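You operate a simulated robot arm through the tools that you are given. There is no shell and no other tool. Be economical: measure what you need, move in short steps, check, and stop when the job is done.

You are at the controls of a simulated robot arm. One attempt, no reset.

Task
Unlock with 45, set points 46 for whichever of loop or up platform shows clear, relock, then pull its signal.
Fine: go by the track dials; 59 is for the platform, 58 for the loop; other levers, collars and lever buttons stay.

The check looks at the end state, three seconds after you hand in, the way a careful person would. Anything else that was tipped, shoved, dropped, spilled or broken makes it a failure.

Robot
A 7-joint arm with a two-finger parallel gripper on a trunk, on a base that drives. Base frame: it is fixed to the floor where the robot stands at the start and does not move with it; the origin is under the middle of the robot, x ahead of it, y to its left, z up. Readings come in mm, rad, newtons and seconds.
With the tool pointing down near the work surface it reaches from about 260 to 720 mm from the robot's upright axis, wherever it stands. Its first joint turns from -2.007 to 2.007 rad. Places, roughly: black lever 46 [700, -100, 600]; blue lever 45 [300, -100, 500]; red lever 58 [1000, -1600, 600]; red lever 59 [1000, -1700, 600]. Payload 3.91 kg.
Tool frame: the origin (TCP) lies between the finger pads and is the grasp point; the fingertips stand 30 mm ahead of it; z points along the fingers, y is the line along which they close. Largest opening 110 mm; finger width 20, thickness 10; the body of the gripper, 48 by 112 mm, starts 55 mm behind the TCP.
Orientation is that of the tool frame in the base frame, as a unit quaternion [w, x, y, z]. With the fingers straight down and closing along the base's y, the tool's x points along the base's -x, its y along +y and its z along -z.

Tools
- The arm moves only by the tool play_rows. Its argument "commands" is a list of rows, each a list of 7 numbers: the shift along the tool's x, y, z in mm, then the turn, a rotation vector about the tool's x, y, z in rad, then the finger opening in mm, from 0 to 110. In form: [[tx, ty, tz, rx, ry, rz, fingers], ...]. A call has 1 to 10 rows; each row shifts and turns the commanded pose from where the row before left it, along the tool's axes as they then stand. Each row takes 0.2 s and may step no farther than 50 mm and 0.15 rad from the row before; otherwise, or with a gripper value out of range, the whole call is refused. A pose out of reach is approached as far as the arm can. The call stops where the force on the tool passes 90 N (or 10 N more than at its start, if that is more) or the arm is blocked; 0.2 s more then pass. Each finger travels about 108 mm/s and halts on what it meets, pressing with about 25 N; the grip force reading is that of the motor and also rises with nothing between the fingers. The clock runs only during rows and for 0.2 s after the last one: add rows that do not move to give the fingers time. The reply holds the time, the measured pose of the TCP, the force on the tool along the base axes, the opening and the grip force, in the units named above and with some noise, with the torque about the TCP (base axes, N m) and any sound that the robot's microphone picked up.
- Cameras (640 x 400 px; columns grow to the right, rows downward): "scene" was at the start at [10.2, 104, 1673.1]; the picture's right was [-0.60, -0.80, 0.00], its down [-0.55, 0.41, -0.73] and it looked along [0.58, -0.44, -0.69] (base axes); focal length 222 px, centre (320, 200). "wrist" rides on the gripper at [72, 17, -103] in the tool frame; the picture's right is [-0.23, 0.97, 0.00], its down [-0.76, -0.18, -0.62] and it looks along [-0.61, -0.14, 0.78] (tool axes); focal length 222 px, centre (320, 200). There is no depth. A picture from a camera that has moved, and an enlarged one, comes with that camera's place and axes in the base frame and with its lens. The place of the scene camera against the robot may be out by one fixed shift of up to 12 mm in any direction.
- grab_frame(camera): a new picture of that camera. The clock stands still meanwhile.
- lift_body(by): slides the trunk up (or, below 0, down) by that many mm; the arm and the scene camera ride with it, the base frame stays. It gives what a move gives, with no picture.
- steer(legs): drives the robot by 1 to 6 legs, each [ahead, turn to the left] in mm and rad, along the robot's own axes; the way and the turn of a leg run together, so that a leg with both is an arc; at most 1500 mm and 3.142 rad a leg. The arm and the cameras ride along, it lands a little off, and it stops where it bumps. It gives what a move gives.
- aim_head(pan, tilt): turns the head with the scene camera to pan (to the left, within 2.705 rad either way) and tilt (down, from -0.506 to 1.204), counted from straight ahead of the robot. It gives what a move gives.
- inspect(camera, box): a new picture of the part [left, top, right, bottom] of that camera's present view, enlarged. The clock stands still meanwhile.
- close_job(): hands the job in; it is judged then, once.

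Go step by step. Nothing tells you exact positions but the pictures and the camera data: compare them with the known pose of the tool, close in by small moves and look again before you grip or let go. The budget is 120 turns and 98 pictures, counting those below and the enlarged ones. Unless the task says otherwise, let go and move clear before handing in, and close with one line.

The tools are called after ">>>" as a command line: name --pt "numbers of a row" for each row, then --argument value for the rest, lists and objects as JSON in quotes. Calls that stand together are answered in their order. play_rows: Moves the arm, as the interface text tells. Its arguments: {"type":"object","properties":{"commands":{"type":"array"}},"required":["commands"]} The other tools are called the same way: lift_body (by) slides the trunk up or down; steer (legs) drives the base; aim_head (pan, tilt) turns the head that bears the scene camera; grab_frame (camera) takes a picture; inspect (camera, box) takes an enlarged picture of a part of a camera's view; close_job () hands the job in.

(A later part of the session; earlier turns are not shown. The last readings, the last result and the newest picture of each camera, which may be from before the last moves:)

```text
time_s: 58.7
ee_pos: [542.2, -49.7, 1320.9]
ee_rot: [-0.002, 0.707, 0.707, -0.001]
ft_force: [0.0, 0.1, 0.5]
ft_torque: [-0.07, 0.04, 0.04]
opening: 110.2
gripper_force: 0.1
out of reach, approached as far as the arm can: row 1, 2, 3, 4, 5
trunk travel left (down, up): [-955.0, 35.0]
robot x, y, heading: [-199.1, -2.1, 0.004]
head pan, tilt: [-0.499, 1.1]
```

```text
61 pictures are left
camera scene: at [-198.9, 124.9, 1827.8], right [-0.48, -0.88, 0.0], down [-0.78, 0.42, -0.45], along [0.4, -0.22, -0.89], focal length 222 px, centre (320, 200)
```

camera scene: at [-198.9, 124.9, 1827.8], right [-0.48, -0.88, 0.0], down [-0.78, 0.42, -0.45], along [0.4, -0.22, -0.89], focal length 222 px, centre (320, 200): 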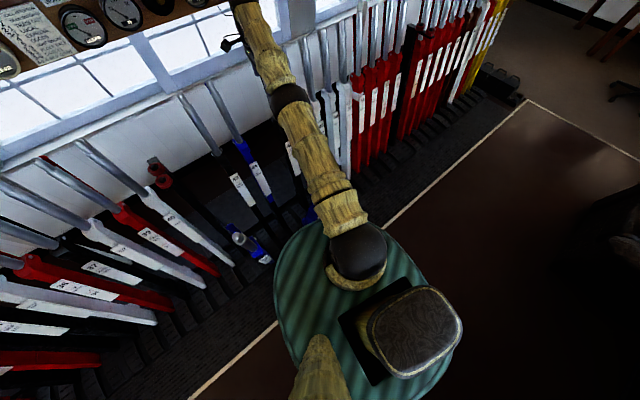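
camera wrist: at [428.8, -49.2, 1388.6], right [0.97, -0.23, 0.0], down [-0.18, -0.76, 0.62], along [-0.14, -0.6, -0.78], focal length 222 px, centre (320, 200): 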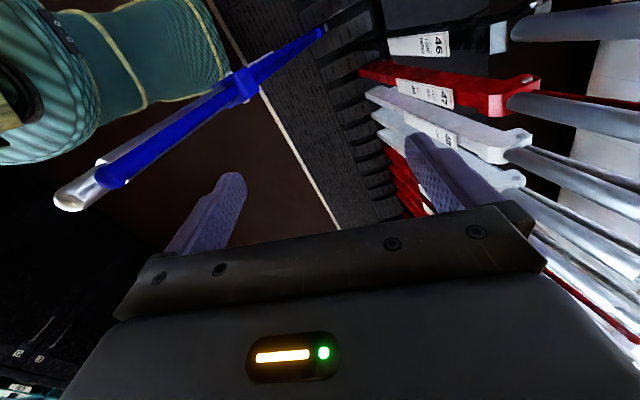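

>>> play_rows --pt "0 -35 -30 0 0 0 110" --pt "0 -35 -30 0 0 0 110" --pt "0 -35 -30 0 0 0 110" --pt "0 -35 -30 0 0 0 110" --pt "0 -35 -30 0 0 0 110"

```text
time_s: 59.9
ee_pos: [478.1, -61.7, 1494.0]
ee_rot: [-0.001, 0.707, 0.707, 0.001]
ft_force: [-0.7, 0.1, 0.2]
ft_torque: [0.04, -0.04, 0.0]
opening: 110.1
gripper_force: 0.2
out of reach, approached as far as the arm can: row 1, 2, 3, 4, 5
trunk travel left (down, up): [-955.0, 35.0]
robot x, y, heading: [-197.1, -0.1, 0.0]
head pan, tilt: [-0.499, 1.1]
```

>>> play_rows --pt "0 -30 -20 0 0 0 110" --pt "0 -30 -20 0 0 0 110" --pt "0 -30 -20 0 0 0 110" --pt "0 -30 -20 0 0 0 110" --pt "0 -30 30 0 0 0 110" --pt "0 -30 30 0 0 0 110" --pt "0 -30 30 0 0 0 110" --pt "0 -30 30 0 0 0 110"

```text
time_s: 61.7
ee_pos: [239.6, -63.5, 1453.1]
ee_rot: [0.0, 0.707, 0.708, 0.002]
ft_force: [-0.8, 0.1, -0.4]
ft_torque: [0.03, 0.0, -0.02]
opening: 110.0
gripper_force: 0.2
trunk travel left (down, up): [-955.0, 35.0]
robot x, y, heading: [-199.5, 0.8, 0.0]
head pan, tilt: [-0.499, 1.1]
```

Free again; I'll stay inside 730 mm reach from now on. Next I'll move over to just short of 45, then drive to x ≈ -80.

>>> play_rows --pt "-15 -46 30 0 0 0 110" --pt "-15 -46 30 0 0 0 110" --pt "-15 -46 30 0 0 0 110" --pt "-14 -46 30 0 0 0 110" --pt "0 0 30 0 0 0 110"

>>> steer --legs '[[119, 0]]'

>>> grab_frame --camera "wrist"

```text
refused: row 1 steps farther than a row can; nothing moved
```

```text
time_s: 63.1
ee_pos: [359.8, -63.1, 1452.6]
ee_rot: [-0.002, 0.707, 0.707, 0.002]
ft_force: [0.0, 0.5, -0.1]
ft_torque: [0.0, 0.02, -0.01]
opening: 109.8
gripper_force: 0.0
trunk travel left (down, up): [-955.0, 35.0]
robot x, y, heading: [-79.5, -1.7, -0.003]
head pan, tilt: [-0.499, 1.1]
```

```text
60 pictures are left
camera wrist: at [378.4, 10.3, 1557.9], right [0.97, -0.23, 0.0], down [-0.18, -0.76, 0.62], along [-0.14, -0.6, -0.78], focal length 222 px, centre (320, 200)
```

wrist: 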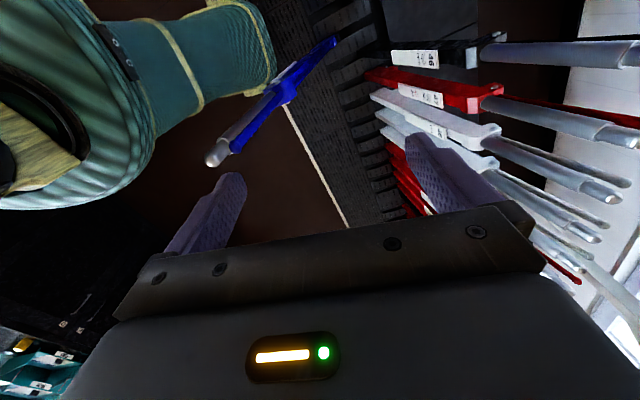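

The robot is where I want it. Now I'll move the tool above 45's handle.

>>> play_rows --pt "-10 -31 25 0 0 0 110" --pt "-10 -31 25 0 0 0 110" --pt "-10 -31 25 0 0 0 110" --pt "-10 -31 25 0 0 0 110" --pt "-10 -31 25 0 0 0 110" --pt "-9 -34 25 0 0 0 110"

>>> grab_frame --camera "wrist"

```text
time_s: 64.5
ee_pos: [184.2, -129.7, 1310.2]
ee_rot: [-0.002, 0.707, 0.708, 0.001]
ft_force: [0.7, -0.2, 0.3]
ft_torque: [0.04, 0.02, -0.03]
opening: 109.8
gripper_force: 0.0
out of reach, approached as far as the arm can: row 6
trunk travel left (down, up): [-955.0, 35.0]
robot x, y, heading: [-78.7, -1.3, -0.002]
head pan, tilt: [-0.499, 1.1]
```

```text
59 pictures are left
camera wrist: at [201.1, -56.9, 1415.7], right [0.97, -0.23, 0.0], down [-0.18, -0.76, 0.62], along [-0.14, -0.6, -0.78], focal length 222 px, centre (320, 200)
```

wrist: 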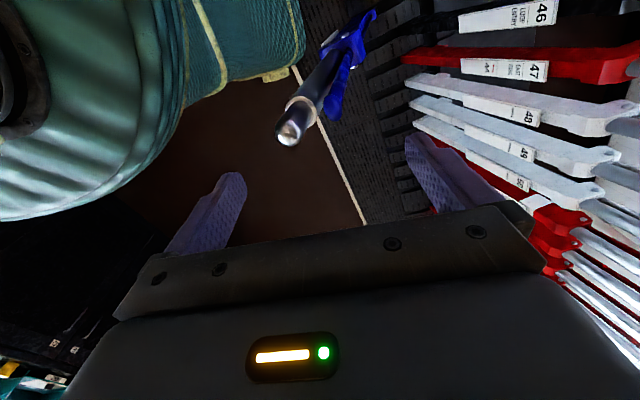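

The tip is confirmed at (158, -123, 1220), with the catch near x=200. I'll back the base 30 mm for joint room, tilt the tool to the lever's 0.2 rad lean, and check before descending.

>>> steer --legs '[[-40, 0]]'

>>> play_rows --pt "7 8 0 -0.1 0 0 110" --pt "0 8 0 -0.1 0 0 110" --pt "0 0 0 0 0 0 110"

>>> grab_frame --camera "wrist"

```text
time_s: 65.4
ee_pos: [142.2, -128.3, 1311.6]
ee_rot: [-0.001, 0.707, 0.708, 0.002]
ft_force: [-0.7, -0.2, -0.3]
ft_torque: [0.03, -0.02, -0.03]
opening: 109.8
gripper_force: 0.1
trunk travel left (down, up): [-955.0, 35.0]
robot x, y, heading: [-122.5, 2.9, 0.001]
head pan, tilt: [-0.499, 1.1]
```

```text
time_s: 66.2
ee_pos: [177.6, -131.4, 1324.0]
ee_rot: [0.069, 0.703, 0.704, 0.072]
ft_force: [0.2, 0.4, 0.3]
ft_torque: [0.03, -0.04, 0.01]
opening: 109.8
gripper_force: 0.1
out of reach, approached as far as the arm can: row 1, 2
trunk travel left (down, up): [-955.0, 35.0]
robot x, y, heading: [-117.8, 2.5, 0.004]
head pan, tilt: [-0.499, 1.1]
```

```text
58 pictures are left
camera wrist: at [172.9, -59.4, 1430.6], right [0.96, -0.23, 0.19], down [-0.3, -0.76, 0.57], along [0.02, -0.6, -0.8], focal length 222 px, centre (320, 200)
```

wrist: 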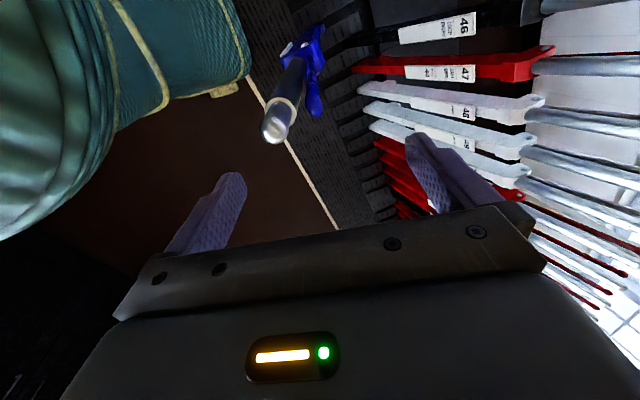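

The tilt is right; I need 25 mm less in x, so I'll back up the base 50 mm and correct.

>>> steer --legs '[[-50, 0]]'

>>> play_rows --pt "4 15 0 0 0 0 110" --pt "4 15 0 0 0 0 110"

>>> grab_frame --camera "wrist"

```text
time_s: 67.1
ee_pos: [124.4, -132.5, 1324.1]
ee_rot: [0.069, 0.703, 0.704, 0.072]
ft_force: [-0.9, -0.3, 0.5]
ft_torque: [-0.02, -0.05, -0.04]
opening: 109.9
gripper_force: 0.0
trunk travel left (down, up): [-955.0, 35.0]
robot x, y, heading: [-174.4, -0.1, -0.002]
head pan, tilt: [-0.499, 1.1]
```

```text
time_s: 67.7
ee_pos: [155.5, -123.3, 1330.6]
ee_rot: [0.069, 0.703, 0.704, 0.072]
ft_force: [0.5, 0.4, -0.1]
ft_torque: [-0.01, 0.03, -0.02]
opening: 110.2
gripper_force: 0.1
trunk travel left (down, up): [-955.0, 35.0]
robot x, y, heading: [-172.9, -1.8, 0.001]
head pan, tilt: [-0.499, 1.1]
```

```text
57 pictures are left
camera wrist: at [151.5, -51.5, 1436.8], right [0.96, -0.23, 0.19], down [-0.3, -0.76, 0.57], along [0.02, -0.6, -0.8], focal length 222 px, centre (320, 200)
```

wrist: 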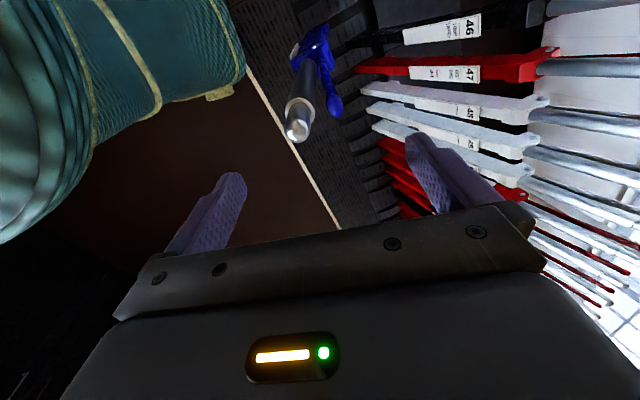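

In the tool frame the handle tip is at (0, -22, 105) and the catch at (0, 18, 147): nicely straddled. I'll descend 100 mm and look.

>>> play_rows --pt "0 -4 25 0 0 0 110" --pt "0 0 25 0 0 0 110" --pt "0 0 25 0 0 0 110" --pt "0 0 25 0 0 0 110"

>>> grab_frame --camera "wrist"

```text
time_s: 68.7
ee_pos: [175.4, -127.8, 1232.3]
ee_rot: [0.067, 0.703, 0.704, 0.072]
ft_force: [0.0, -0.8, -0.3]
ft_torque: [0.02, 0.01, -0.02]
opening: 110.0
gripper_force: 0.0
out of reach, approached as far as the arm can: row 4
trunk travel left (down, up): [-955.0, 35.0]
robot x, y, heading: [-167.6, 0.0, 0.003]
head pan, tilt: [-0.499, 1.1]
```

```text
56 pictures are left
camera wrist: at [171.9, -55.1, 1338.2], right [0.96, -0.23, 0.19], down [-0.29, -0.77, 0.57], along [0.01, -0.6, -0.8], focal length 222 px, centre (320, 200)
```

wrist: 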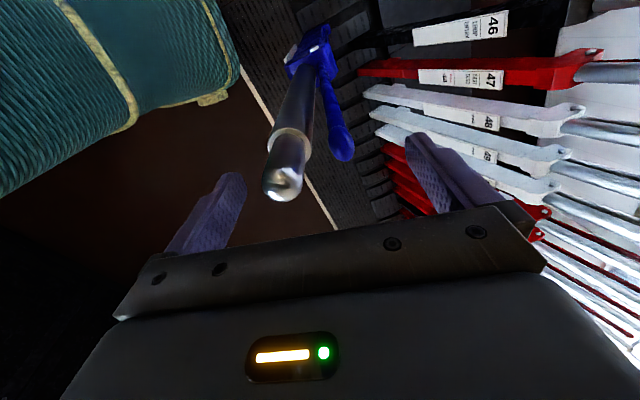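

The tip is level with the TCP and straddled. The arm is at its inner limit, so I'll lower the trunk 45 mm for the remaining descent.

>>> lift_body --by -45

>>> grab_frame --camera "wrist"

```text
time_s: 69.6
ee_pos: [174.8, -126.1, 1187.4]
ee_rot: [0.067, 0.703, 0.704, 0.072]
ft_force: [0.4, -1.1, -0.5]
ft_torque: [-0.02, -0.03, -0.02]
opening: 109.9
gripper_force: 0.0
trunk travel left (down, up): [-910.0, 80.0]
robot x, y, heading: [-170.3, 1.9, 0.005]
head pan, tilt: [-0.499, 1.1]
```

```text
55 pictures are left
camera wrist: at [171.2, -54.0, 1293.6], right [0.96, -0.23, 0.19], down [-0.29, -0.77, 0.57], along [0.02, -0.6, -0.8], focal length 222 px, centre (320, 200)
```

wrist: 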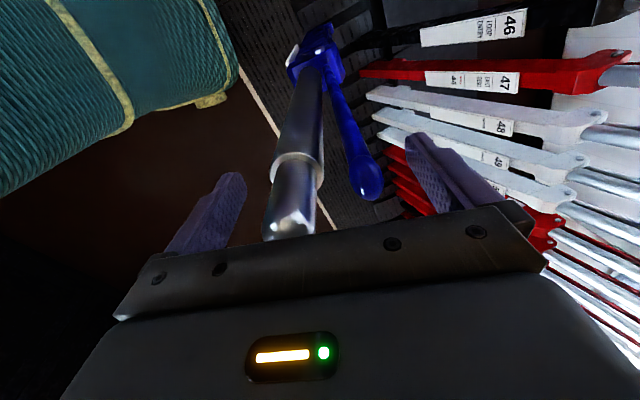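

Handle and catch are both between the pads. I'll close the fingers to squeeze the catch.

>>> play_rows --pt "0 0 0 0 0 0 70" --pt "0 0 0 0 0 0 40" --pt "0 0 0 0 0 0 20" --pt "0 0 0 0 0 0 0" --pt "0 0 0 0 0 0 0"

>>> grab_frame --camera "wrist"

```text
time_s: 70.8
ee_pos: [172.1, -125.5, 1186.7]
ee_rot: [0.067, 0.704, 0.704, 0.071]
ft_force: [-15.6, 3.9, -18.3]
ft_torque: [1.1, 0.22, -0.41]
opening: 50.9
gripper_force: 45.4
trunk travel left (down, up): [-910.0, 80.0]
robot x, y, heading: [-169.2, -0.7, 0.001]
head pan, tilt: [-0.499, 1.1]
```

```text
54 pictures are left
camera wrist: at [168.9, -53.1, 1293.7], right [0.96, -0.23, 0.19], down [-0.29, -0.77, 0.57], along [0.01, -0.6, -0.8], focal length 222 px, centre (320, 200)
```

wrist: 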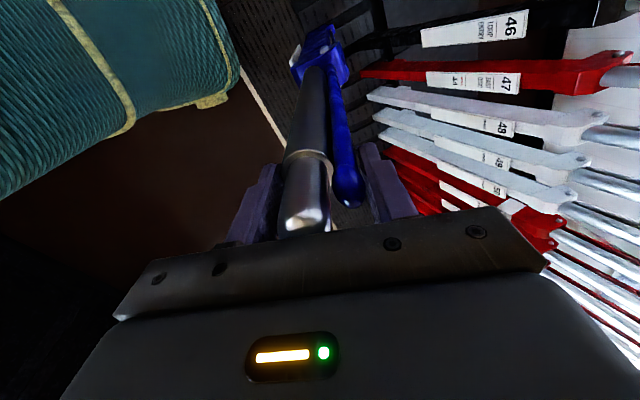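

The catch has moved in against the handle (opening 51 mm). I'll start pushing 45 forward along its arc with a small test.

>>> play_rows --pt "0 12 0.1 0.0075 0 0 0" --pt "0 16 0.1 0.01 0 0 0" --pt "0 16 0.1 0.01 0 0 0"

>>> grab_frame --camera "wrist"

```text
time_s: 71.6
ee_pos: [212.9, -116.7, 1196.2]
ee_rot: [0.053, 0.703, 0.707, 0.061]
ft_force: [-17.4, 33.8, -10.8]
ft_torque: [0.49, 0.48, -0.3]
opening: 50.9
gripper_force: 44.8
trunk travel left (down, up): [-910.0, 80.0]
robot x, y, heading: [-170.1, 1.3, 0.007]
head pan, tilt: [-0.499, 1.1]
```

```text
53 pictures are left
camera wrist: at [213.5, -45.4, 1302.2], right [0.96, -0.22, 0.16], down [-0.27, -0.77, 0.58], along [-0.01, -0.6, -0.8], focal length 222 px, centre (320, 200)
```

wrist: 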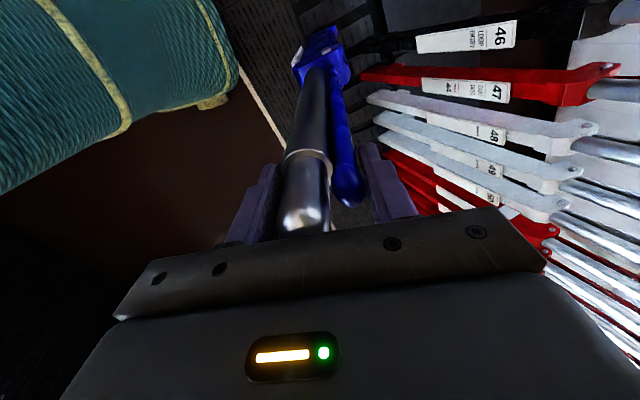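

The lever is moving freely. There's a small sideways drift, so I'll trim it back while continuing the arc.

>>> play_rows --pt "-3 16 0.1 0.01 0 0 0" --pt "-3 24 0.2 0.015 0 0 0" --pt "0 32 0.3 0.02 0 0 0" --pt "0 32 0.3 0.02 0 0 0"

```text
time_s: 72.6
ee_pos: [322.7, -129.6, 1210.7]
ee_rot: [0.038, 0.706, 0.706, 0.038]
ft_force: [-0.2, 0.5, 0.1]
ft_torque: [-0.07, 0.0, 0.0]
opening: 0.3
gripper_force: 37.3
trunk travel left (down, up): [-910.0, 80.0]
robot x, y, heading: [-168.2, -2.3, -0.001]
head pan, tilt: [-0.499, 1.1]
```

The fingers slipped off (opening 0). I'll look at where the lever ended up.

>>> grab_frame --camera "wrist"

>>> aim_head --pan -0.4 --tilt 0.9

>>> grab_frame --camera "scene"

```text
52 pictures are left
camera wrist: at [329.5, -57.2, 1316.1], right [0.97, -0.23, 0.1], down [-0.24, -0.76, 0.6], along [-0.06, -0.61, -0.79], focal length 222 px, centre (320, 200)
```

wrist: 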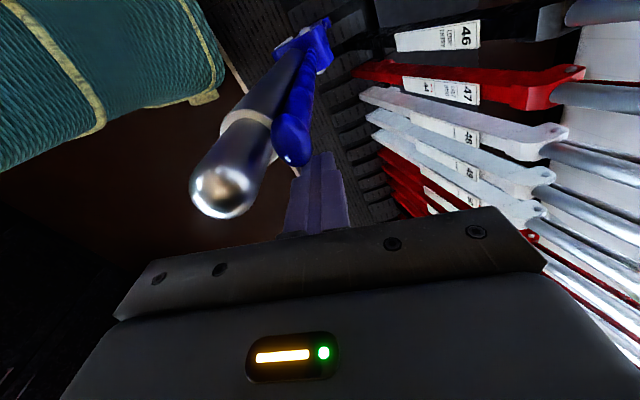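

```text
time_s: 73.3
ee_pos: [321.8, -133.3, 1208.8]
ee_rot: [0.036, 0.705, 0.707, 0.039]
ft_force: [0.6, -1.5, -0.2]
ft_torque: [0.04, 0.01, 0.0]
opening: 0.0
gripper_force: 37.8
trunk travel left (down, up): [-910.0, 80.0]
robot x, y, heading: [-168.8, 2.9, 0.003]
head pan, tilt: [-0.4, 0.901]
```

```text
51 pictures are left
camera scene: at [-156.2, 123.4, 1796.7], right [-0.39, -0.92, 0.0], down [-0.72, 0.3, -0.62], along [0.57, -0.24, -0.78], focal length 222 px, centre (320, 200)
```

scene: 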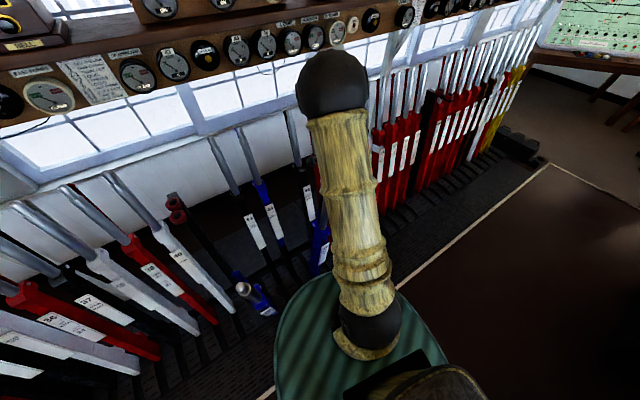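

The lever stayed mid-stroke, which is good. It swung partly toward +y: the mat edge shows that the whole frame is yawed about 0.19 rad to my axes. I'll rise clear, open, and turn the robot left 0.19 rad to square up with the frame.

>>> play_rows --pt "0 0 -40 0 0 0 0" --pt "0 0 -40 0 0 0 0" --pt "0 0 -40 0 0 0 60" --pt "0 0 0 0 0 0 110" --pt "0 0 0 0 0 0 110"

>>> steer --legs '[[0, 0.19]]'

>>> grab_frame --camera "wrist"

>>> aim_head --pan 0.0 --tilt 0.8

>>> grab_frame --camera "scene"

```text
time_s: 74.5
ee_pos: [307.7, -131.8, 1329.2]
ee_rot: [0.035, 0.706, 0.706, 0.039]
ft_force: [-0.2, 0.5, 0.2]
ft_torque: [0.01, -0.03, 0.03]
opening: 110.2
gripper_force: 0.2
trunk travel left (down, up): [-910.0, 80.0]
robot x, y, heading: [-169.2, -3.4, 0.006]
head pan, tilt: [-0.4, 0.901]
```

```text
time_s: 75.9
ee_pos: [323.7, -40.4, 1328.2]
ee_rot: [0.032, 0.636, 0.77, 0.042]
ft_force: [-0.5, -0.1, -0.2]
ft_torque: [-0.03, -0.03, -0.01]
opening: 109.9
gripper_force: 0.1
trunk travel left (down, up): [-910.0, 80.0]
robot x, y, heading: [-171.0, -1.8, 0.191]
head pan, tilt: [-0.4, 0.901]
```

```text
50 pictures are left
camera wrist: at [317.2, 31.7, 1435.2], right [0.99, -0.04, 0.1], down [-0.09, -0.8, 0.6], along [0.06, -0.6, -0.8], focal length 222 px, centre (320, 200)
```

wrist: 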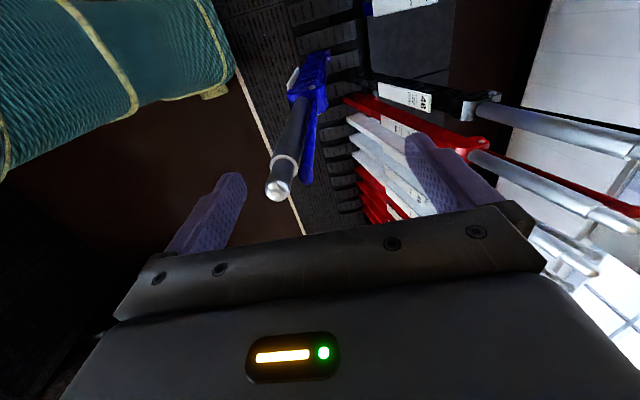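

```text
time_s: 76.8
ee_pos: [324.1, -41.6, 1327.5]
ee_rot: [0.031, 0.636, 0.77, 0.041]
ft_force: [-0.7, -0.1, -0.7]
ft_torque: [0.0, 0.0, -0.02]
opening: 110.0
gripper_force: 0.1
trunk travel left (down, up): [-910.0, 80.0]
robot x, y, heading: [-169.8, -0.6, 0.192]
head pan, tilt: [0.0, 0.799]
```

```text
49 pictures are left
camera scene: at [-174.8, 154.6, 1804.6], right [0.19, -0.98, 0.0], down [-0.7, -0.14, -0.7], along [0.68, 0.13, -0.72], focal length 222 px, centre (320, 200)
```

scene: 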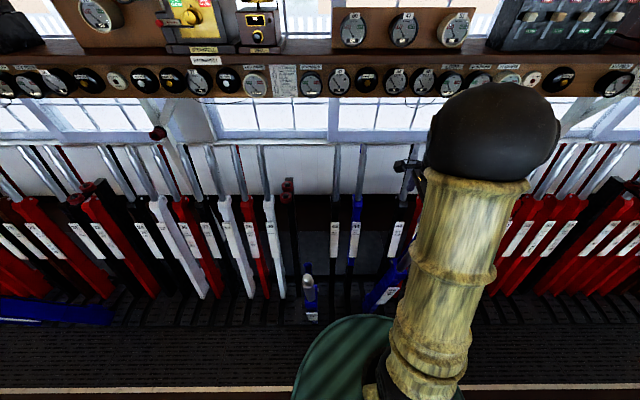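

The view is now squared to the frame (carpet edge level). 45's handle tip is at frame coords e=264, n=-150. I'll move above it.

>>> play_rows --pt "-24 -18 0 -0.015 0 0 110" --pt "-24 -18 0 0 0 0 110" --pt "0 0 20 0 0 0 110"

>>> grab_frame --camera "wrist"

```text
time_s: 77.5
ee_pos: [301.0, -94.0, 1305.1]
ee_rot: [0.036, 0.635, 0.77, 0.047]
ft_force: [0.3, 0.0, 0.5]
ft_torque: [-0.02, 0.06, 0.03]
opening: 110.0
gripper_force: 0.1
trunk travel left (down, up): [-910.0, 80.0]
robot x, y, heading: [-167.7, -1.0, 0.191]
head pan, tilt: [0.0, 0.799]
```

```text
48 pictures are left
camera wrist: at [292.5, -22.3, 1410.4], right [0.99, -0.04, 0.11], down [-0.1, -0.8, 0.59], along [0.07, -0.6, -0.8], focal length 222 px, centre (320, 200)
```

wrist: 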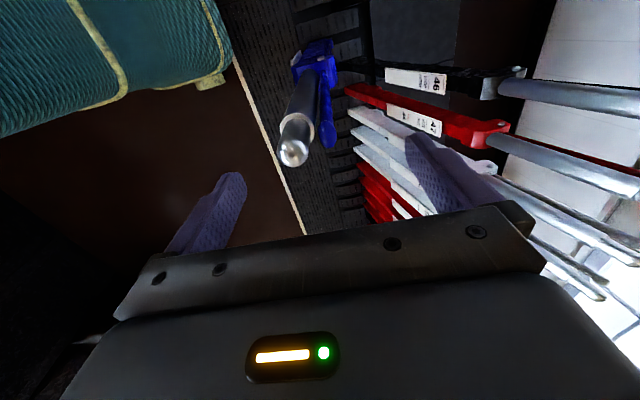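

Alignment is close; the lever appears ~7 mm further in -x(tool). I'll shift and descend 100 mm, then look.

>>> play_rows --pt "-7 0 20 0 0 0 110" --pt "0 0 25 0 0 0 110" --pt "0 0 25 0 0 0 110" --pt "0 0 25 0 0 0 110"

>>> grab_frame --camera "wrist"

```text
time_s: 78.5
ee_pos: [312.6, -98.7, 1210.0]
ee_rot: [0.035, 0.636, 0.77, 0.048]
ft_force: [1.1, 0.7, 0.5]
ft_torque: [0.0, 0.03, 0.0]
opening: 110.0
gripper_force: 0.0
trunk travel left (down, up): [-910.0, 80.0]
robot x, y, heading: [-173.5, -1.8, 0.189]
head pan, tilt: [0.0, 0.799]
```

```text
47 pictures are left
camera wrist: at [304.5, -26.9, 1316.4], right [0.99, -0.04, 0.11], down [-0.1, -0.8, 0.59], along [0.07, -0.6, -0.8], focal length 222 px, centre (320, 200)
```

wrist: 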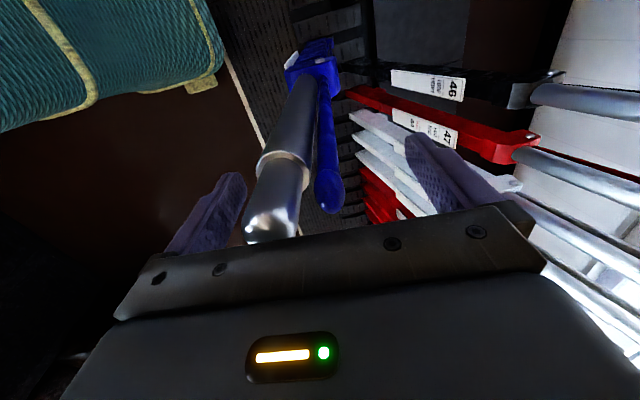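

Handle at tool y=-28, catch at y=5: I'll shift 12 mm back and go 22 mm deeper, then close.

>>> play_rows --pt "0 -12 0 0 0 0 110" --pt "0 0 11 0 0 0 110" --pt "0 0 11 0 0 0 110" --pt "0 0 0 0 0 0 80" --pt "0 0 0 0 0 0 50" --pt "0 0 0 0 0 0 20" --pt "0 0 0 0 0 0 0" --pt "0 0 0 0 0 0 0"

>>> grab_frame --camera "wrist"

```text
time_s: 80.3
ee_pos: [298.3, -100.8, 1191.9]
ee_rot: [0.04, 0.636, 0.769, 0.051]
ft_force: [-14.0, -10.5, 74.8]
ft_torque: [-1.3, 3.28, 0.16]
opening: 57.6
gripper_force: 25.2
trunk travel left (down, up): [-910.0, 80.0]
robot x, y, heading: [-171.2, 0.0, 0.194]
head pan, tilt: [0.0, 0.799]
```

```text
46 pictures are left
camera wrist: at [287.8, -30.0, 1298.3], right [0.99, -0.04, 0.12], down [-0.11, -0.8, 0.59], along [0.07, -0.6, -0.8], focal length 222 px, centre (320, 200)
```

wrist: 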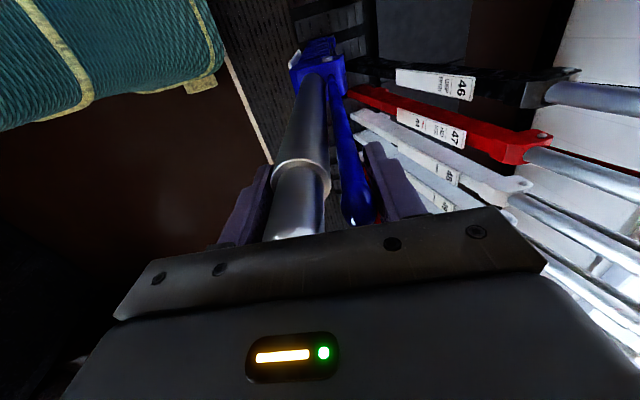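

The palm is pressing on the tip (75 N). I'll ease up 8 mm and re-close.

>>> play_rows --pt "0 0 -9 0 0 0 60" --pt "0 0 0 0 0 0 30" --pt "0 0 0 0 0 0 0" --pt "0 0 0 0 0 0 0"

```text
time_s: 81.3
ee_pos: [301.3, -100.5, 1192.4]
ee_rot: [0.031, 0.635, 0.77, 0.047]
ft_force: [-10.0, -1.2, -36.7]
ft_torque: [0.2, 0.44, -0.29]
opening: 50.5
gripper_force: 44.8
trunk travel left (down, up): [-910.0, 80.0]
robot x, y, heading: [-170.7, -0.5, 0.193]
head pan, tilt: [0.0, 0.799]
```

Opening 50.5 mm, the same as the first squeezed grip. Pushing along the arc now.

>>> play_rows --pt "0 16 1 0.01 0 0 0" --pt "0 24 0.2 0.015 0 0 0" --pt "0 24 0.2 0.015 0 0 0"

```text
time_s: 82.2
ee_pos: [366.6, -86.7, 1201.7]
ee_rot: [0.021, 0.636, 0.77, 0.031]
ft_force: [-5.5, 1.9, -31.1]
ft_torque: [0.49, 1.32, 0.18]
opening: 51.1
gripper_force: 45.3
trunk travel left (down, up): [-910.0, 80.0]
robot x, y, heading: [-172.4, 0.4, 0.193]
head pan, tilt: [0.0, 0.799]
```

Holding well. Continuing.

>>> play_rows --pt "0 32 1 0.02 0 0 0" --pt "0 32 1 0.02 0 0 0" --pt "0 32 1 0.02 0 0 0" --pt "0 32 1 0.02 0 0 0"

```text
time_s: 83.2
ee_pos: [492.6, -62.1, 1206.6]
ee_rot: [0.0, 0.638, 0.77, 0.003]
ft_force: [-0.2, 4.4, 9.3]
ft_torque: [0.51, 1.97, -0.08]
opening: 50.7
gripper_force: 45.0
trunk travel left (down, up): [-910.0, 80.0]
robot x, y, heading: [-169.5, -2.4, 0.192]
head pan, tilt: [0.0, 0.799]
```

Lever 45 is vertical now and I'm near full reach. Lever 42 blocks driving straight in from here, so I'll let go (it holds mid-stroke), rise clear, and re-park directly behind 45.

>>> play_rows --pt "0 0 0 0 0 0 50" --pt "0 0 0 0 0 0 80" --pt "0 0 0 0 0 0 110" --pt "0 0 -40 0 0 0 110" --pt "0 0 -40 0 0 0 110" --pt "0 0 -40 0 0 0 110" --pt "0 -40 -10 0 0 0 110" --pt "0 -40 0 0 0 0 110" --pt "0 -40 0 0 0 0 110"

>>> grab_frame --camera "wrist"

```text
time_s: 85.2
ee_pos: [370.5, -86.6, 1333.7]
ee_rot: [-0.002, 0.637, 0.771, 0.002]
ft_force: [-0.6, 0.2, 0.4]
ft_torque: [0.01, -0.01, 0.04]
opening: 110.0
gripper_force: 0.0
trunk travel left (down, up): [-910.0, 80.0]
robot x, y, heading: [-167.9, -0.6, 0.192]
head pan, tilt: [0.0, 0.799]
```

```text
45 pictures are left
camera wrist: at [374.0, -13.0, 1440.2], right [1.0, -0.04, 0.0], down [-0.03, -0.78, 0.62], along [-0.02, -0.62, -0.79], focal length 222 px, centre (320, 200)
```

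wrist: 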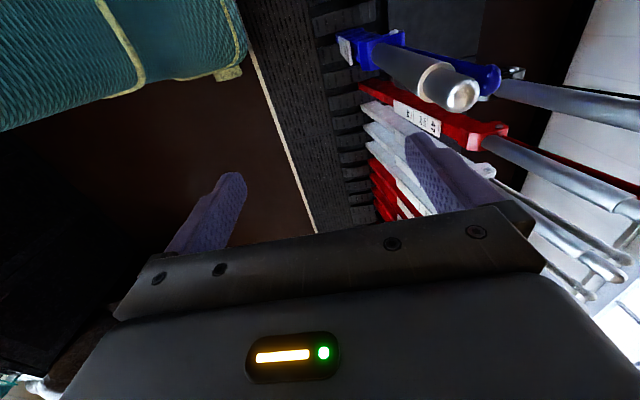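

45 is holding upright at e=467, n=-155. Now I'll re-park: turn left, reverse, turn back, so the robot stands at n≈-150.

>>> steer --legs '[[0, 0.5], [-380, 0], [0, -0.5]]'

>>> aim_head --pan 0.25 --tilt 0.7

>>> grab_frame --camera "scene"

```text
time_s: 91.8
ee_pos: [81.3, -330.0, 1333.4]
ee_rot: [-0.002, 0.638, 0.77, 0.001]
ft_force: [-0.2, 0.3, -0.3]
ft_torque: [-0.01, 0.02, -0.01]
opening: 110.1
gripper_force: 0.0
trunk travel left (down, up): [-910.0, 80.0]
robot x, y, heading: [-463.5, -239.7, 0.188]
head pan, tilt: [0.0, 0.799]
```

```text
time_s: 92.6
ee_pos: [80.6, -330.8, 1334.2]
ee_rot: [-0.003, 0.639, 0.769, 0.002]
ft_force: [-0.3, 0.0, -0.3]
ft_torque: [-0.01, 0.01, -0.01]
opening: 109.9
gripper_force: 0.1
trunk travel left (down, up): [-910.0, 80.0]
robot x, y, heading: [-467.1, -242.4, 0.187]
head pan, tilt: [0.25, 0.7]
```

```text
44 pictures are left
camera scene: at [-469.0, -66.1, 1812.9], right [0.42, -0.91, 0.0], down [-0.58, -0.27, -0.76], along [0.69, 0.32, -0.64], focal length 222 px, centre (320, 200)
```

scene: 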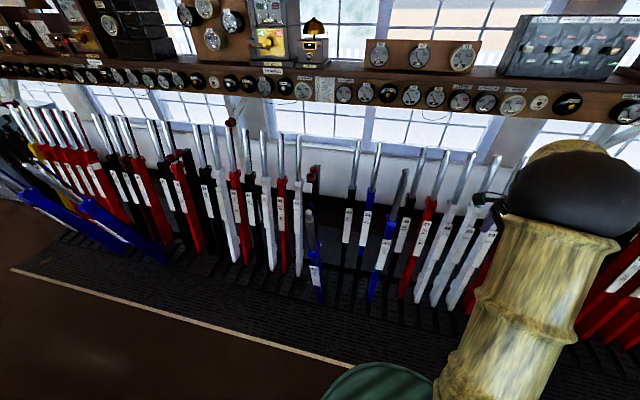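

Parked at n≈-149. I'll bring the arm in front of the robot and drive ahead toward 45.

>>> play_rows --pt "37 -20 0 0 0 0 110" --pt "37 -20 0 0 0 0 110" --pt "37 -20 0 0 0 0 110" --pt "37 -20 0 0 0 0 110" --pt "37 -20 0 0 0 0 110"

>>> steer --legs '[[560, 0]]'

>>> grab_frame --camera "wrist"

```text
time_s: 93.8
ee_pos: [-54.4, -166.6, 1334.6]
ee_rot: [-0.001, 0.639, 0.77, 0.001]
ft_force: [-0.4, 0.0, -0.3]
ft_torque: [-0.05, 0.0, -0.01]
opening: 110.2
gripper_force: 0.0
trunk travel left (down, up): [-910.0, 80.0]
robot x, y, heading: [-464.2, -243.1, 0.184]
head pan, tilt: [0.25, 0.7]
```

```text
time_s: 97.5
ee_pos: [499.1, -65.3, 1335.2]
ee_rot: [-0.002, 0.64, 0.769, 0.001]
ft_force: [0.0, -0.1, 0.0]
ft_torque: [0.0, 0.02, 0.06]
opening: 110.2
gripper_force: 0.1
trunk travel left (down, up): [-910.0, 80.0]
robot x, y, heading: [88.5, -135.3, 0.185]
head pan, tilt: [0.25, 0.7]
```

```text
43 pictures are left
camera wrist: at [502.9, 9.6, 1440.2], right [1.0, -0.05, 0.0], down [-0.03, -0.78, 0.62], along [-0.03, -0.62, -0.78], focal length 222 px, centre (320, 200)
```

wrist: 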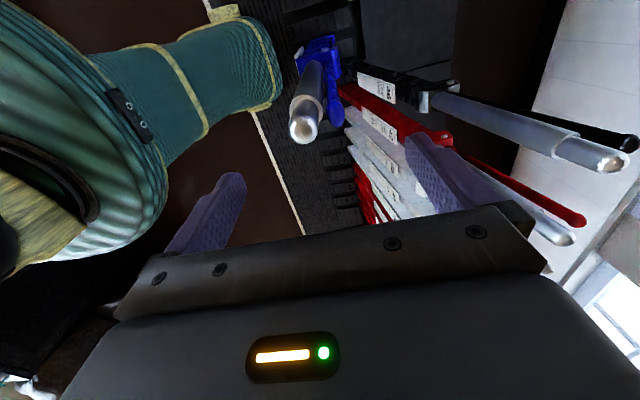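

Aligned almost perfectly over 45. I'll descend 126 mm and squeeze.

>>> play_rows --pt "1 0 30 0 0 0 110" --pt "0 0 32 0 0 0 110" --pt "0 0 32 0 0 0 110" --pt "0 0 32 0 0 0 110" --pt "0 0 0 0 0 0 80" --pt "0 0 0 0 0 0 50" --pt "0 0 0 0 0 0 20" --pt "0 0 0 0 0 0 0" --pt "0 0 0 0 0 0 0"

>>> grab_frame --camera "wrist"

```text
time_s: 99.5
ee_pos: [496.2, -62.5, 1209.5]
ee_rot: [-0.003, 0.639, 0.769, 0.001]
ft_force: [-9.7, -1.9, -6.3]
ft_torque: [-0.05, 2.07, -0.1]
opening: 50.3
gripper_force: 45.2
trunk travel left (down, up): [-910.0, 80.0]
robot x, y, heading: [86.7, -136.9, 0.18]
head pan, tilt: [0.25, 0.7]
```

```text
42 pictures are left
camera wrist: at [499.9, 11.8, 1314.6], right [1.0, -0.05, 0.0], down [-0.03, -0.78, 0.62], along [-0.03, -0.62, -0.78], focal length 222 px, centre (320, 200)
```

wrist: 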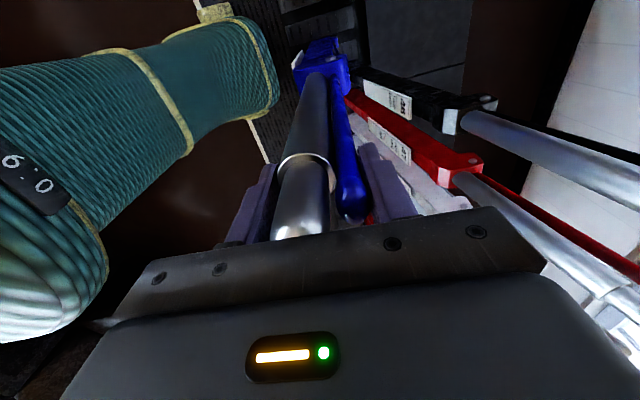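

Gripped. Pushing onward.

>>> play_rows --pt "0 24 0.3 0.015 0 0 0" --pt "0 32 0.3 0.02 0 0 0" --pt "0 32 0.3 0.02 0 0 0" --pt "0 32 0.3 0.02 0 0 0" --pt "0 32 0.3 0.02 0 0 0" --pt "0 32 0.3 0.02 0 0 0"

>>> grab_frame --camera "wrist"

>>> grab_frame --camera "scene"

```text
time_s: 100.9
ee_pos: [680.7, -26.2, 1199.1]
ee_rot: [-0.038, 0.637, 0.769, -0.042]
ft_force: [2.9, 15.9, 6.0]
ft_torque: [-0.59, 2.22, 0.4]
opening: 50.5
gripper_force: 44.9
trunk travel left (down, up): [-910.0, 80.0]
robot x, y, heading: [83.8, -138.4, 0.181]
head pan, tilt: [0.25, 0.7]
```

```text
41 pictures are left
camera wrist: at [695.6, 50.9, 1301.9], right [0.99, -0.04, -0.11], down [0.04, -0.77, 0.64], along [-0.11, -0.63, -0.76], focal length 222 px, centre (320, 200)
```

wrist: 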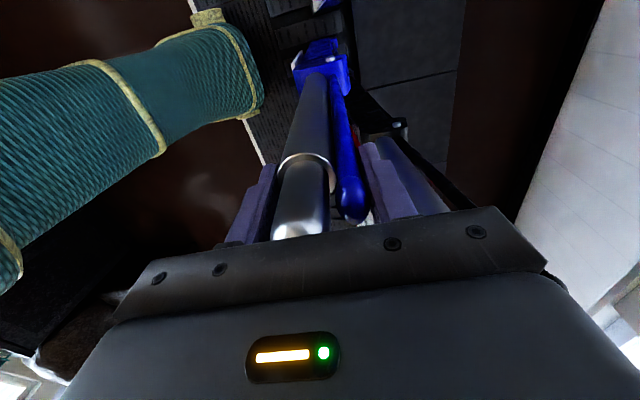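

```text
40 pictures are left
camera scene: at [83.1, 40.9, 1812.7], right [0.42, -0.91, 0.0], down [-0.58, -0.27, -0.76], along [0.69, 0.32, -0.65], focal length 222 px, centre (320, 200)
```

scene: 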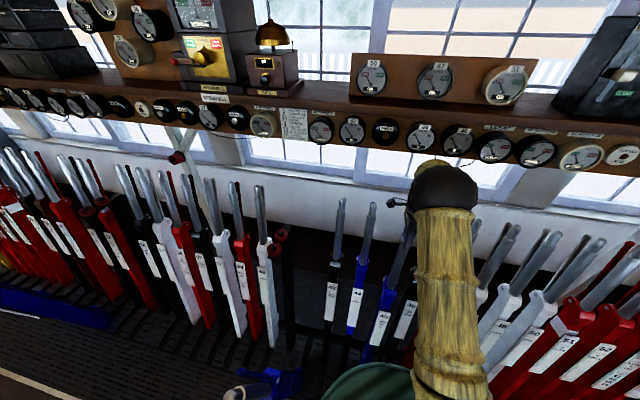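

Going well at e≈664. I'll push on with the tool tilt held, watching reach and force.

>>> play_rows --pt "-2 30 0.6 0.008 0 0 0" --pt "0 30 1.0 0.008 0 0 0" --pt "0 25 1.2 0.005 0 0 0"

```text
time_s: 101.7
ee_pos: [762.4, -8.7, 1187.4]
ee_rot: [-0.043, 0.637, 0.768, -0.05]
ft_force: [0.7, 28.7, 18.6]
ft_torque: [-0.27, 2.65, 0.32]
opening: 51.9
gripper_force: 44.6
trunk travel left (down, up): [-910.0, 80.0]
robot x, y, heading: [84.2, -140.2, 0.181]
head pan, tilt: [0.25, 0.7]
```

>>> play_rows --pt "3 20 1.0 0.005 0 0 0" --pt "1 15 1.0 0.005 0 0 0" --pt "0 15 1.0 0.005 0 0 0"

>>> grab_frame --camera "wrist"

```text
time_s: 102.5
ee_pos: [790.8, -3.8, 1181.7]
ee_rot: [-0.054, 0.638, 0.766, -0.061]
ft_force: [-64.0, 9.5, 20.4]
ft_torque: [-0.77, 2.48, -0.09]
opening: 51.7
gripper_force: 45.1
trunk travel left (down, up): [-910.0, 80.0]
robot x, y, heading: [88.4, -139.5, 0.192]
head pan, tilt: [0.25, 0.7]
```

```text
39 pictures are left
camera wrist: at [810.5, 73.1, 1281.9], right [0.99, -0.05, -0.16], down [0.07, -0.76, 0.64], along [-0.15, -0.64, -0.75], focal length 222 px, centre (320, 200)
```

wrist: 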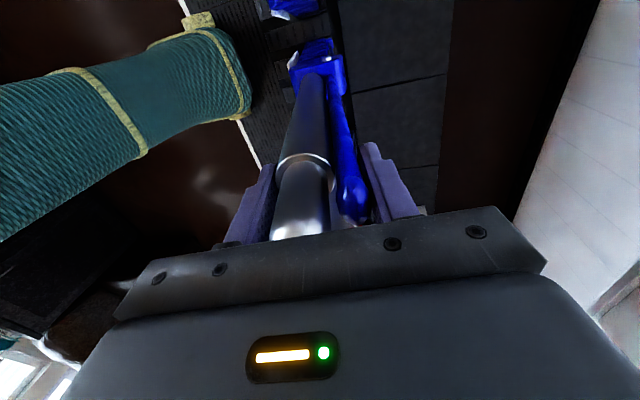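

-64 N: 45 is against its far stop. I'll release so the catch drops, then rise and check.

>>> play_rows --pt "0 -4 0 0 0 0 0" --pt "0 0 0 0 0 0 60" --pt "0 0 0 0 0 0 90" --pt "0 0 0 0 0 0 110" --pt "0 0 -35 0 0 0 110" --pt "0 0 -35 0 0 0 110" --pt "0 0 -35 0 0 0 110" --pt "0 -35 -20 -0.1 0 0 110" --pt "0 -45 0 0 0 0 110"

>>> grab_frame --camera "wrist"

>>> aim_head --pan 0.1 --tilt 0.5

>>> grab_frame --camera "scene"

```text
time_s: 104.5
ee_pos: [718.2, -17.9, 1303.7]
ee_rot: [-0.018, 0.639, 0.769, -0.017]
ft_force: [0.8, -0.1, 0.5]
ft_torque: [0.0, -0.02, 0.01]
opening: 109.8
gripper_force: 0.1
out of reach, approached as far as the arm can: row 5, 6, 7
trunk travel left (down, up): [-910.0, 80.0]
robot x, y, heading: [88.2, -134.9, 0.186]
head pan, tilt: [0.25, 0.7]
```

```text
38 pictures are left
camera wrist: at [726.3, 56.7, 1407.9], right [1.0, -0.05, -0.05], down [-0.01, -0.78, 0.63], along [-0.07, -0.63, -0.78], focal length 222 px, centre (320, 200)
```

wrist: 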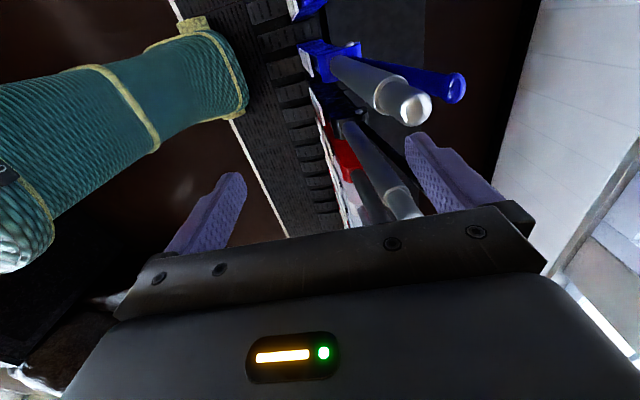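

```text
time_s: 105.2
ee_pos: [716.9, -16.3, 1304.1]
ee_rot: [-0.017, 0.639, 0.769, -0.017]
ft_force: [0.3, -1.3, 0.6]
ft_torque: [0.02, -0.02, 0.0]
opening: 110.0
gripper_force: 0.1
trunk travel left (down, up): [-910.0, 80.0]
robot x, y, heading: [88.0, -143.1, 0.183]
head pan, tilt: [0.099, 0.499]
```

```text
37 pictures are left
camera scene: at [92.2, 27.2, 1830.5], right [0.28, -0.96, 0.0], down [-0.46, -0.13, -0.88], along [0.84, 0.25, -0.48], focal length 222 px, centre (320, 200)
```

scene: 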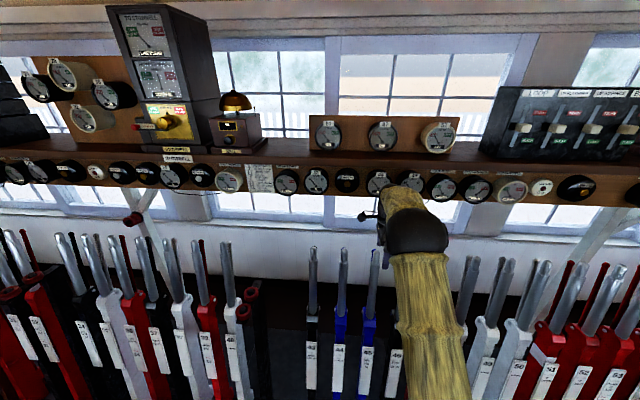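

45 now stands in line with 43 and 44: unlocked. Next is 46, at about e=775, n=-272. I'll drive 40 mm closer, move over it, and look.

>>> steer --legs '[[40, 0.005]]'

>>> play_rows --pt "-40 0 -6 0 0 0 110" --pt "-40 0 -6 0 0 0 110" --pt "-41 5 0 0.03 0 0 110" --pt "0 20 0 0.035 0 0 110"

>>> grab_frame --camera "wrist"

```text
time_s: 106.1
ee_pos: [751.7, -9.8, 1303.7]
ee_rot: [-0.018, 0.638, 0.77, -0.017]
ft_force: [0.5, -0.1, 0.2]
ft_torque: [0.01, -0.02, -0.02]
opening: 110.1
gripper_force: 0.1
trunk travel left (down, up): [-910.0, 80.0]
robot x, y, heading: [122.8, -134.1, 0.192]
head pan, tilt: [0.099, 0.499]
```

```text
time_s: 107.1
ee_pos: [801.5, -121.5, 1312.4]
ee_rot: [-0.04, 0.636, 0.769, -0.044]
ft_force: [0.1, 1.1, -0.5]
ft_torque: [-0.05, 0.01, -0.04]
opening: 110.2
gripper_force: 0.0
trunk travel left (down, up): [-910.0, 80.0]
robot x, y, heading: [125.3, -128.4, 0.191]
head pan, tilt: [0.099, 0.499]
```

```text
36 pictures are left
camera wrist: at [816.7, -44.7, 1414.8], right [0.99, -0.04, -0.12], down [0.04, -0.77, 0.64], along [-0.12, -0.64, -0.76], focal length 222 px, centre (320, 200)
```

wrist: 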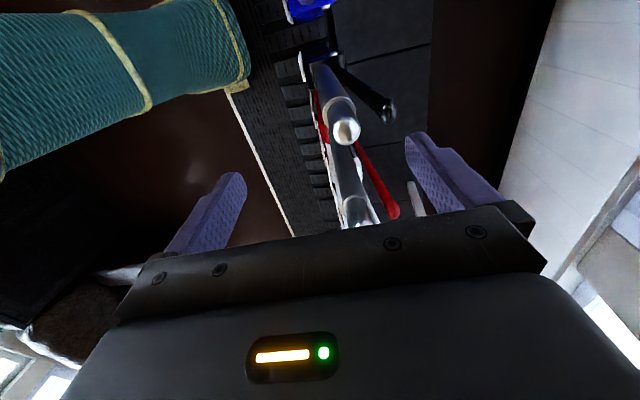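

46's handle is in view with the catch beyond it: I need -12 in tool x and about +38 in tool y. I'll lower 40 mm first for reach, then shift.

>>> play_rows --pt "-6 0 20 0 0 0 110" --pt "-6 13 15 0 0 0 110" --pt "0 25 0 0 0 0 110"

>>> grab_frame --camera "wrist"

```text
time_s: 107.9
ee_pos: [836.9, -128.3, 1271.2]
ee_rot: [-0.04, 0.637, 0.769, -0.044]
ft_force: [-0.3, 0.1, 0.9]
ft_torque: [0.0, 0.04, -0.04]
opening: 110.0
gripper_force: 0.1
trunk travel left (down, up): [-910.0, 80.0]
robot x, y, heading: [127.7, -128.6, 0.188]
head pan, tilt: [0.099, 0.499]
```

```text
35 pictures are left
camera wrist: at [853.0, -52.4, 1374.9], right [0.99, -0.04, -0.12], down [0.04, -0.77, 0.64], along [-0.12, -0.64, -0.76], focal length 222 px, centre (320, 200)
```

wrist: 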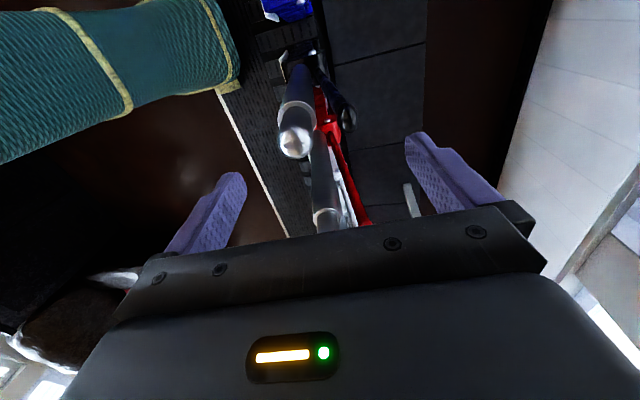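

Centered now. Descending ~100 mm, then squeezing.

>>> play_rows --pt "2 -1 25 0 0 0 110" --pt "0 -1 25 0.01 0 0 110" --pt "0 -1 25 0.01 0 0 110" --pt "0 -1 25 0.01 0 0 110"

>>> grab_frame --camera "wrist"

```text
time_s: 108.9
ee_pos: [818.5, -128.2, 1177.0]
ee_rot: [-0.046, 0.637, 0.768, -0.053]
ft_force: [5.5, 0.3, 15.2]
ft_torque: [0.08, 0.37, -0.03]
opening: 109.9
gripper_force: 0.1
trunk travel left (down, up): [-910.0, 80.0]
robot x, y, heading: [127.3, -130.6, 0.19]
head pan, tilt: [0.099, 0.499]
```

```text
34 pictures are left
camera wrist: at [836.6, -51.6, 1279.9], right [0.99, -0.04, -0.14], down [0.05, -0.77, 0.64], along [-0.13, -0.64, -0.76], focal length 222 px, centre (320, 200)
```

wrist: 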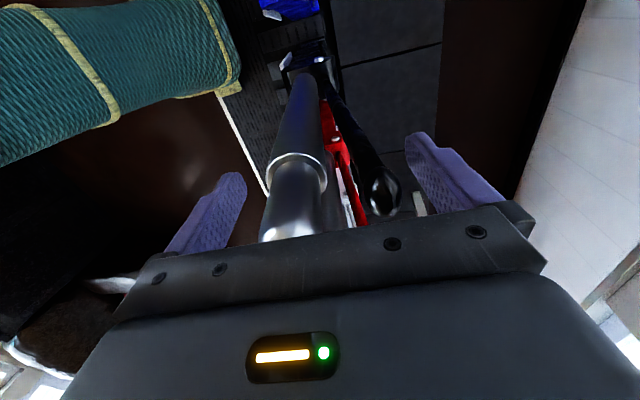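

Light contact with the tip. Easing up 5 mm and squeezing.

>>> play_rows --pt "0 0 -5 0 0 0 110" --pt "0 0 0 0 0 0 80" --pt "0 0 0 0 0 0 50" --pt "0 0 0 0 0 0 20" --pt "0 0 0 0 0 0 0" --pt "0 0 0 0 0 0 0"

```text
time_s: 110.3
ee_pos: [815.1, -128.9, 1178.9]
ee_rot: [-0.052, 0.636, 0.768, -0.057]
ft_force: [-24.2, -2.8, -12.3]
ft_torque: [-0.86, 2.46, 0.24]
opening: 52.0
gripper_force: 44.8
trunk travel left (down, up): [-910.0, 80.0]
robot x, y, heading: [126.0, -133.0, 0.197]
head pan, tilt: [0.099, 0.499]
```

Squeezed (52 mm). Pulling 46 gently at first.

>>> play_rows --pt "0 -14 -0.5 -0.004 0 0 0" --pt "0 -20 -0.5 -0.008 0 0 0" --pt "0 -24 -0.5 -0.012 0 0 0"

>>> grab_frame --camera "wrist"

```text
time_s: 111.1
ee_pos: [764.2, -139.9, 1188.9]
ee_rot: [-0.042, 0.637, 0.768, -0.046]
ft_force: [7.5, 0.7, -10.1]
ft_torque: [-0.2, 1.96, -0.15]
opening: 51.8
gripper_force: 45.1
trunk travel left (down, up): [-910.0, 80.0]
robot x, y, heading: [124.8, -130.8, 0.186]
head pan, tilt: [0.099, 0.499]
```

```text
33 pictures are left
camera wrist: at [780.9, -62.6, 1290.8], right [0.99, -0.04, -0.12], down [0.05, -0.77, 0.64], along [-0.12, -0.64, -0.76], focal length 222 px, centre (320, 200)
```

wrist: 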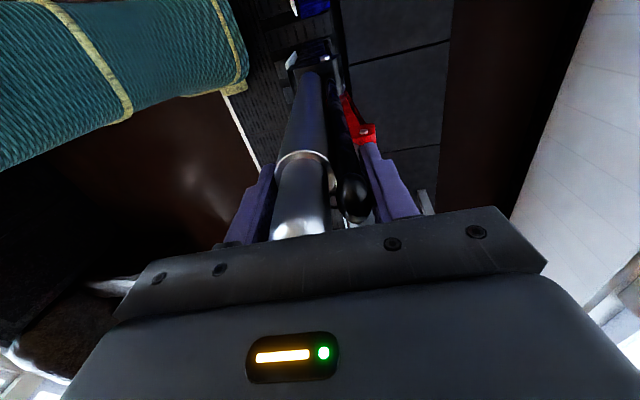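

46 is coming. Continuing the pull.

>>> play_rows --pt "0 -32 0.1 -0.02 0 0 0" --pt "0 -32 0.2 -0.02 0 0 0" --pt "0 -32 0.2 -0.02 0 0 0" --pt "0 -32 0.3 -0.02 0 0 0" --pt "0 -32 0.3 -0.02 0 0 0" --pt "0 -32 0.3 -0.02 0 0 0"

```text
time_s: 112.5
ee_pos: [572.9, -176.4, 1204.2]
ee_rot: [0.0, 0.638, 0.77, 0.003]
ft_force: [1.7, -9.0, 50.1]
ft_torque: [-0.46, 1.82, 0.03]
opening: 52.5
gripper_force: 44.6
trunk travel left (down, up): [-910.0, 80.0]
robot x, y, heading: [124.8, -132.6, 0.188]
head pan, tilt: [0.099, 0.499]
```

Force z is +50 N, so I'll raise 5 mm, then reverse the base 120 mm with the lever held, around the flat top of its arc.

>>> play_rows --pt "0 0 -5 0.01 0 0 0"

>>> steer --legs '[[-120, 0]]'

```text
time_s: 112.9
ee_pos: [572.0, -177.3, 1204.5]
ee_rot: [-0.009, 0.638, 0.77, -0.005]
ft_force: [1.1, -12.5, 3.7]
ft_torque: [-1.05, 1.73, 0.32]
opening: 50.8
gripper_force: 44.9
trunk travel left (down, up): [-910.0, 80.0]
robot x, y, heading: [123.7, -131.2, 0.188]
head pan, tilt: [0.099, 0.499]
```

```text
time_s: 114.3
ee_pos: [454.1, -201.0, 1205.0]
ee_rot: [-0.009, 0.639, 0.769, -0.004]
ft_force: [-7.3, -14.3, -24.9]
ft_torque: [0.0, -0.84, 0.47]
opening: 51.7
gripper_force: 45.0
trunk travel left (down, up): [-910.0, 80.0]
robot x, y, heading: [6.4, -157.9, 0.191]
head pan, tilt: [0.099, 0.499]
```

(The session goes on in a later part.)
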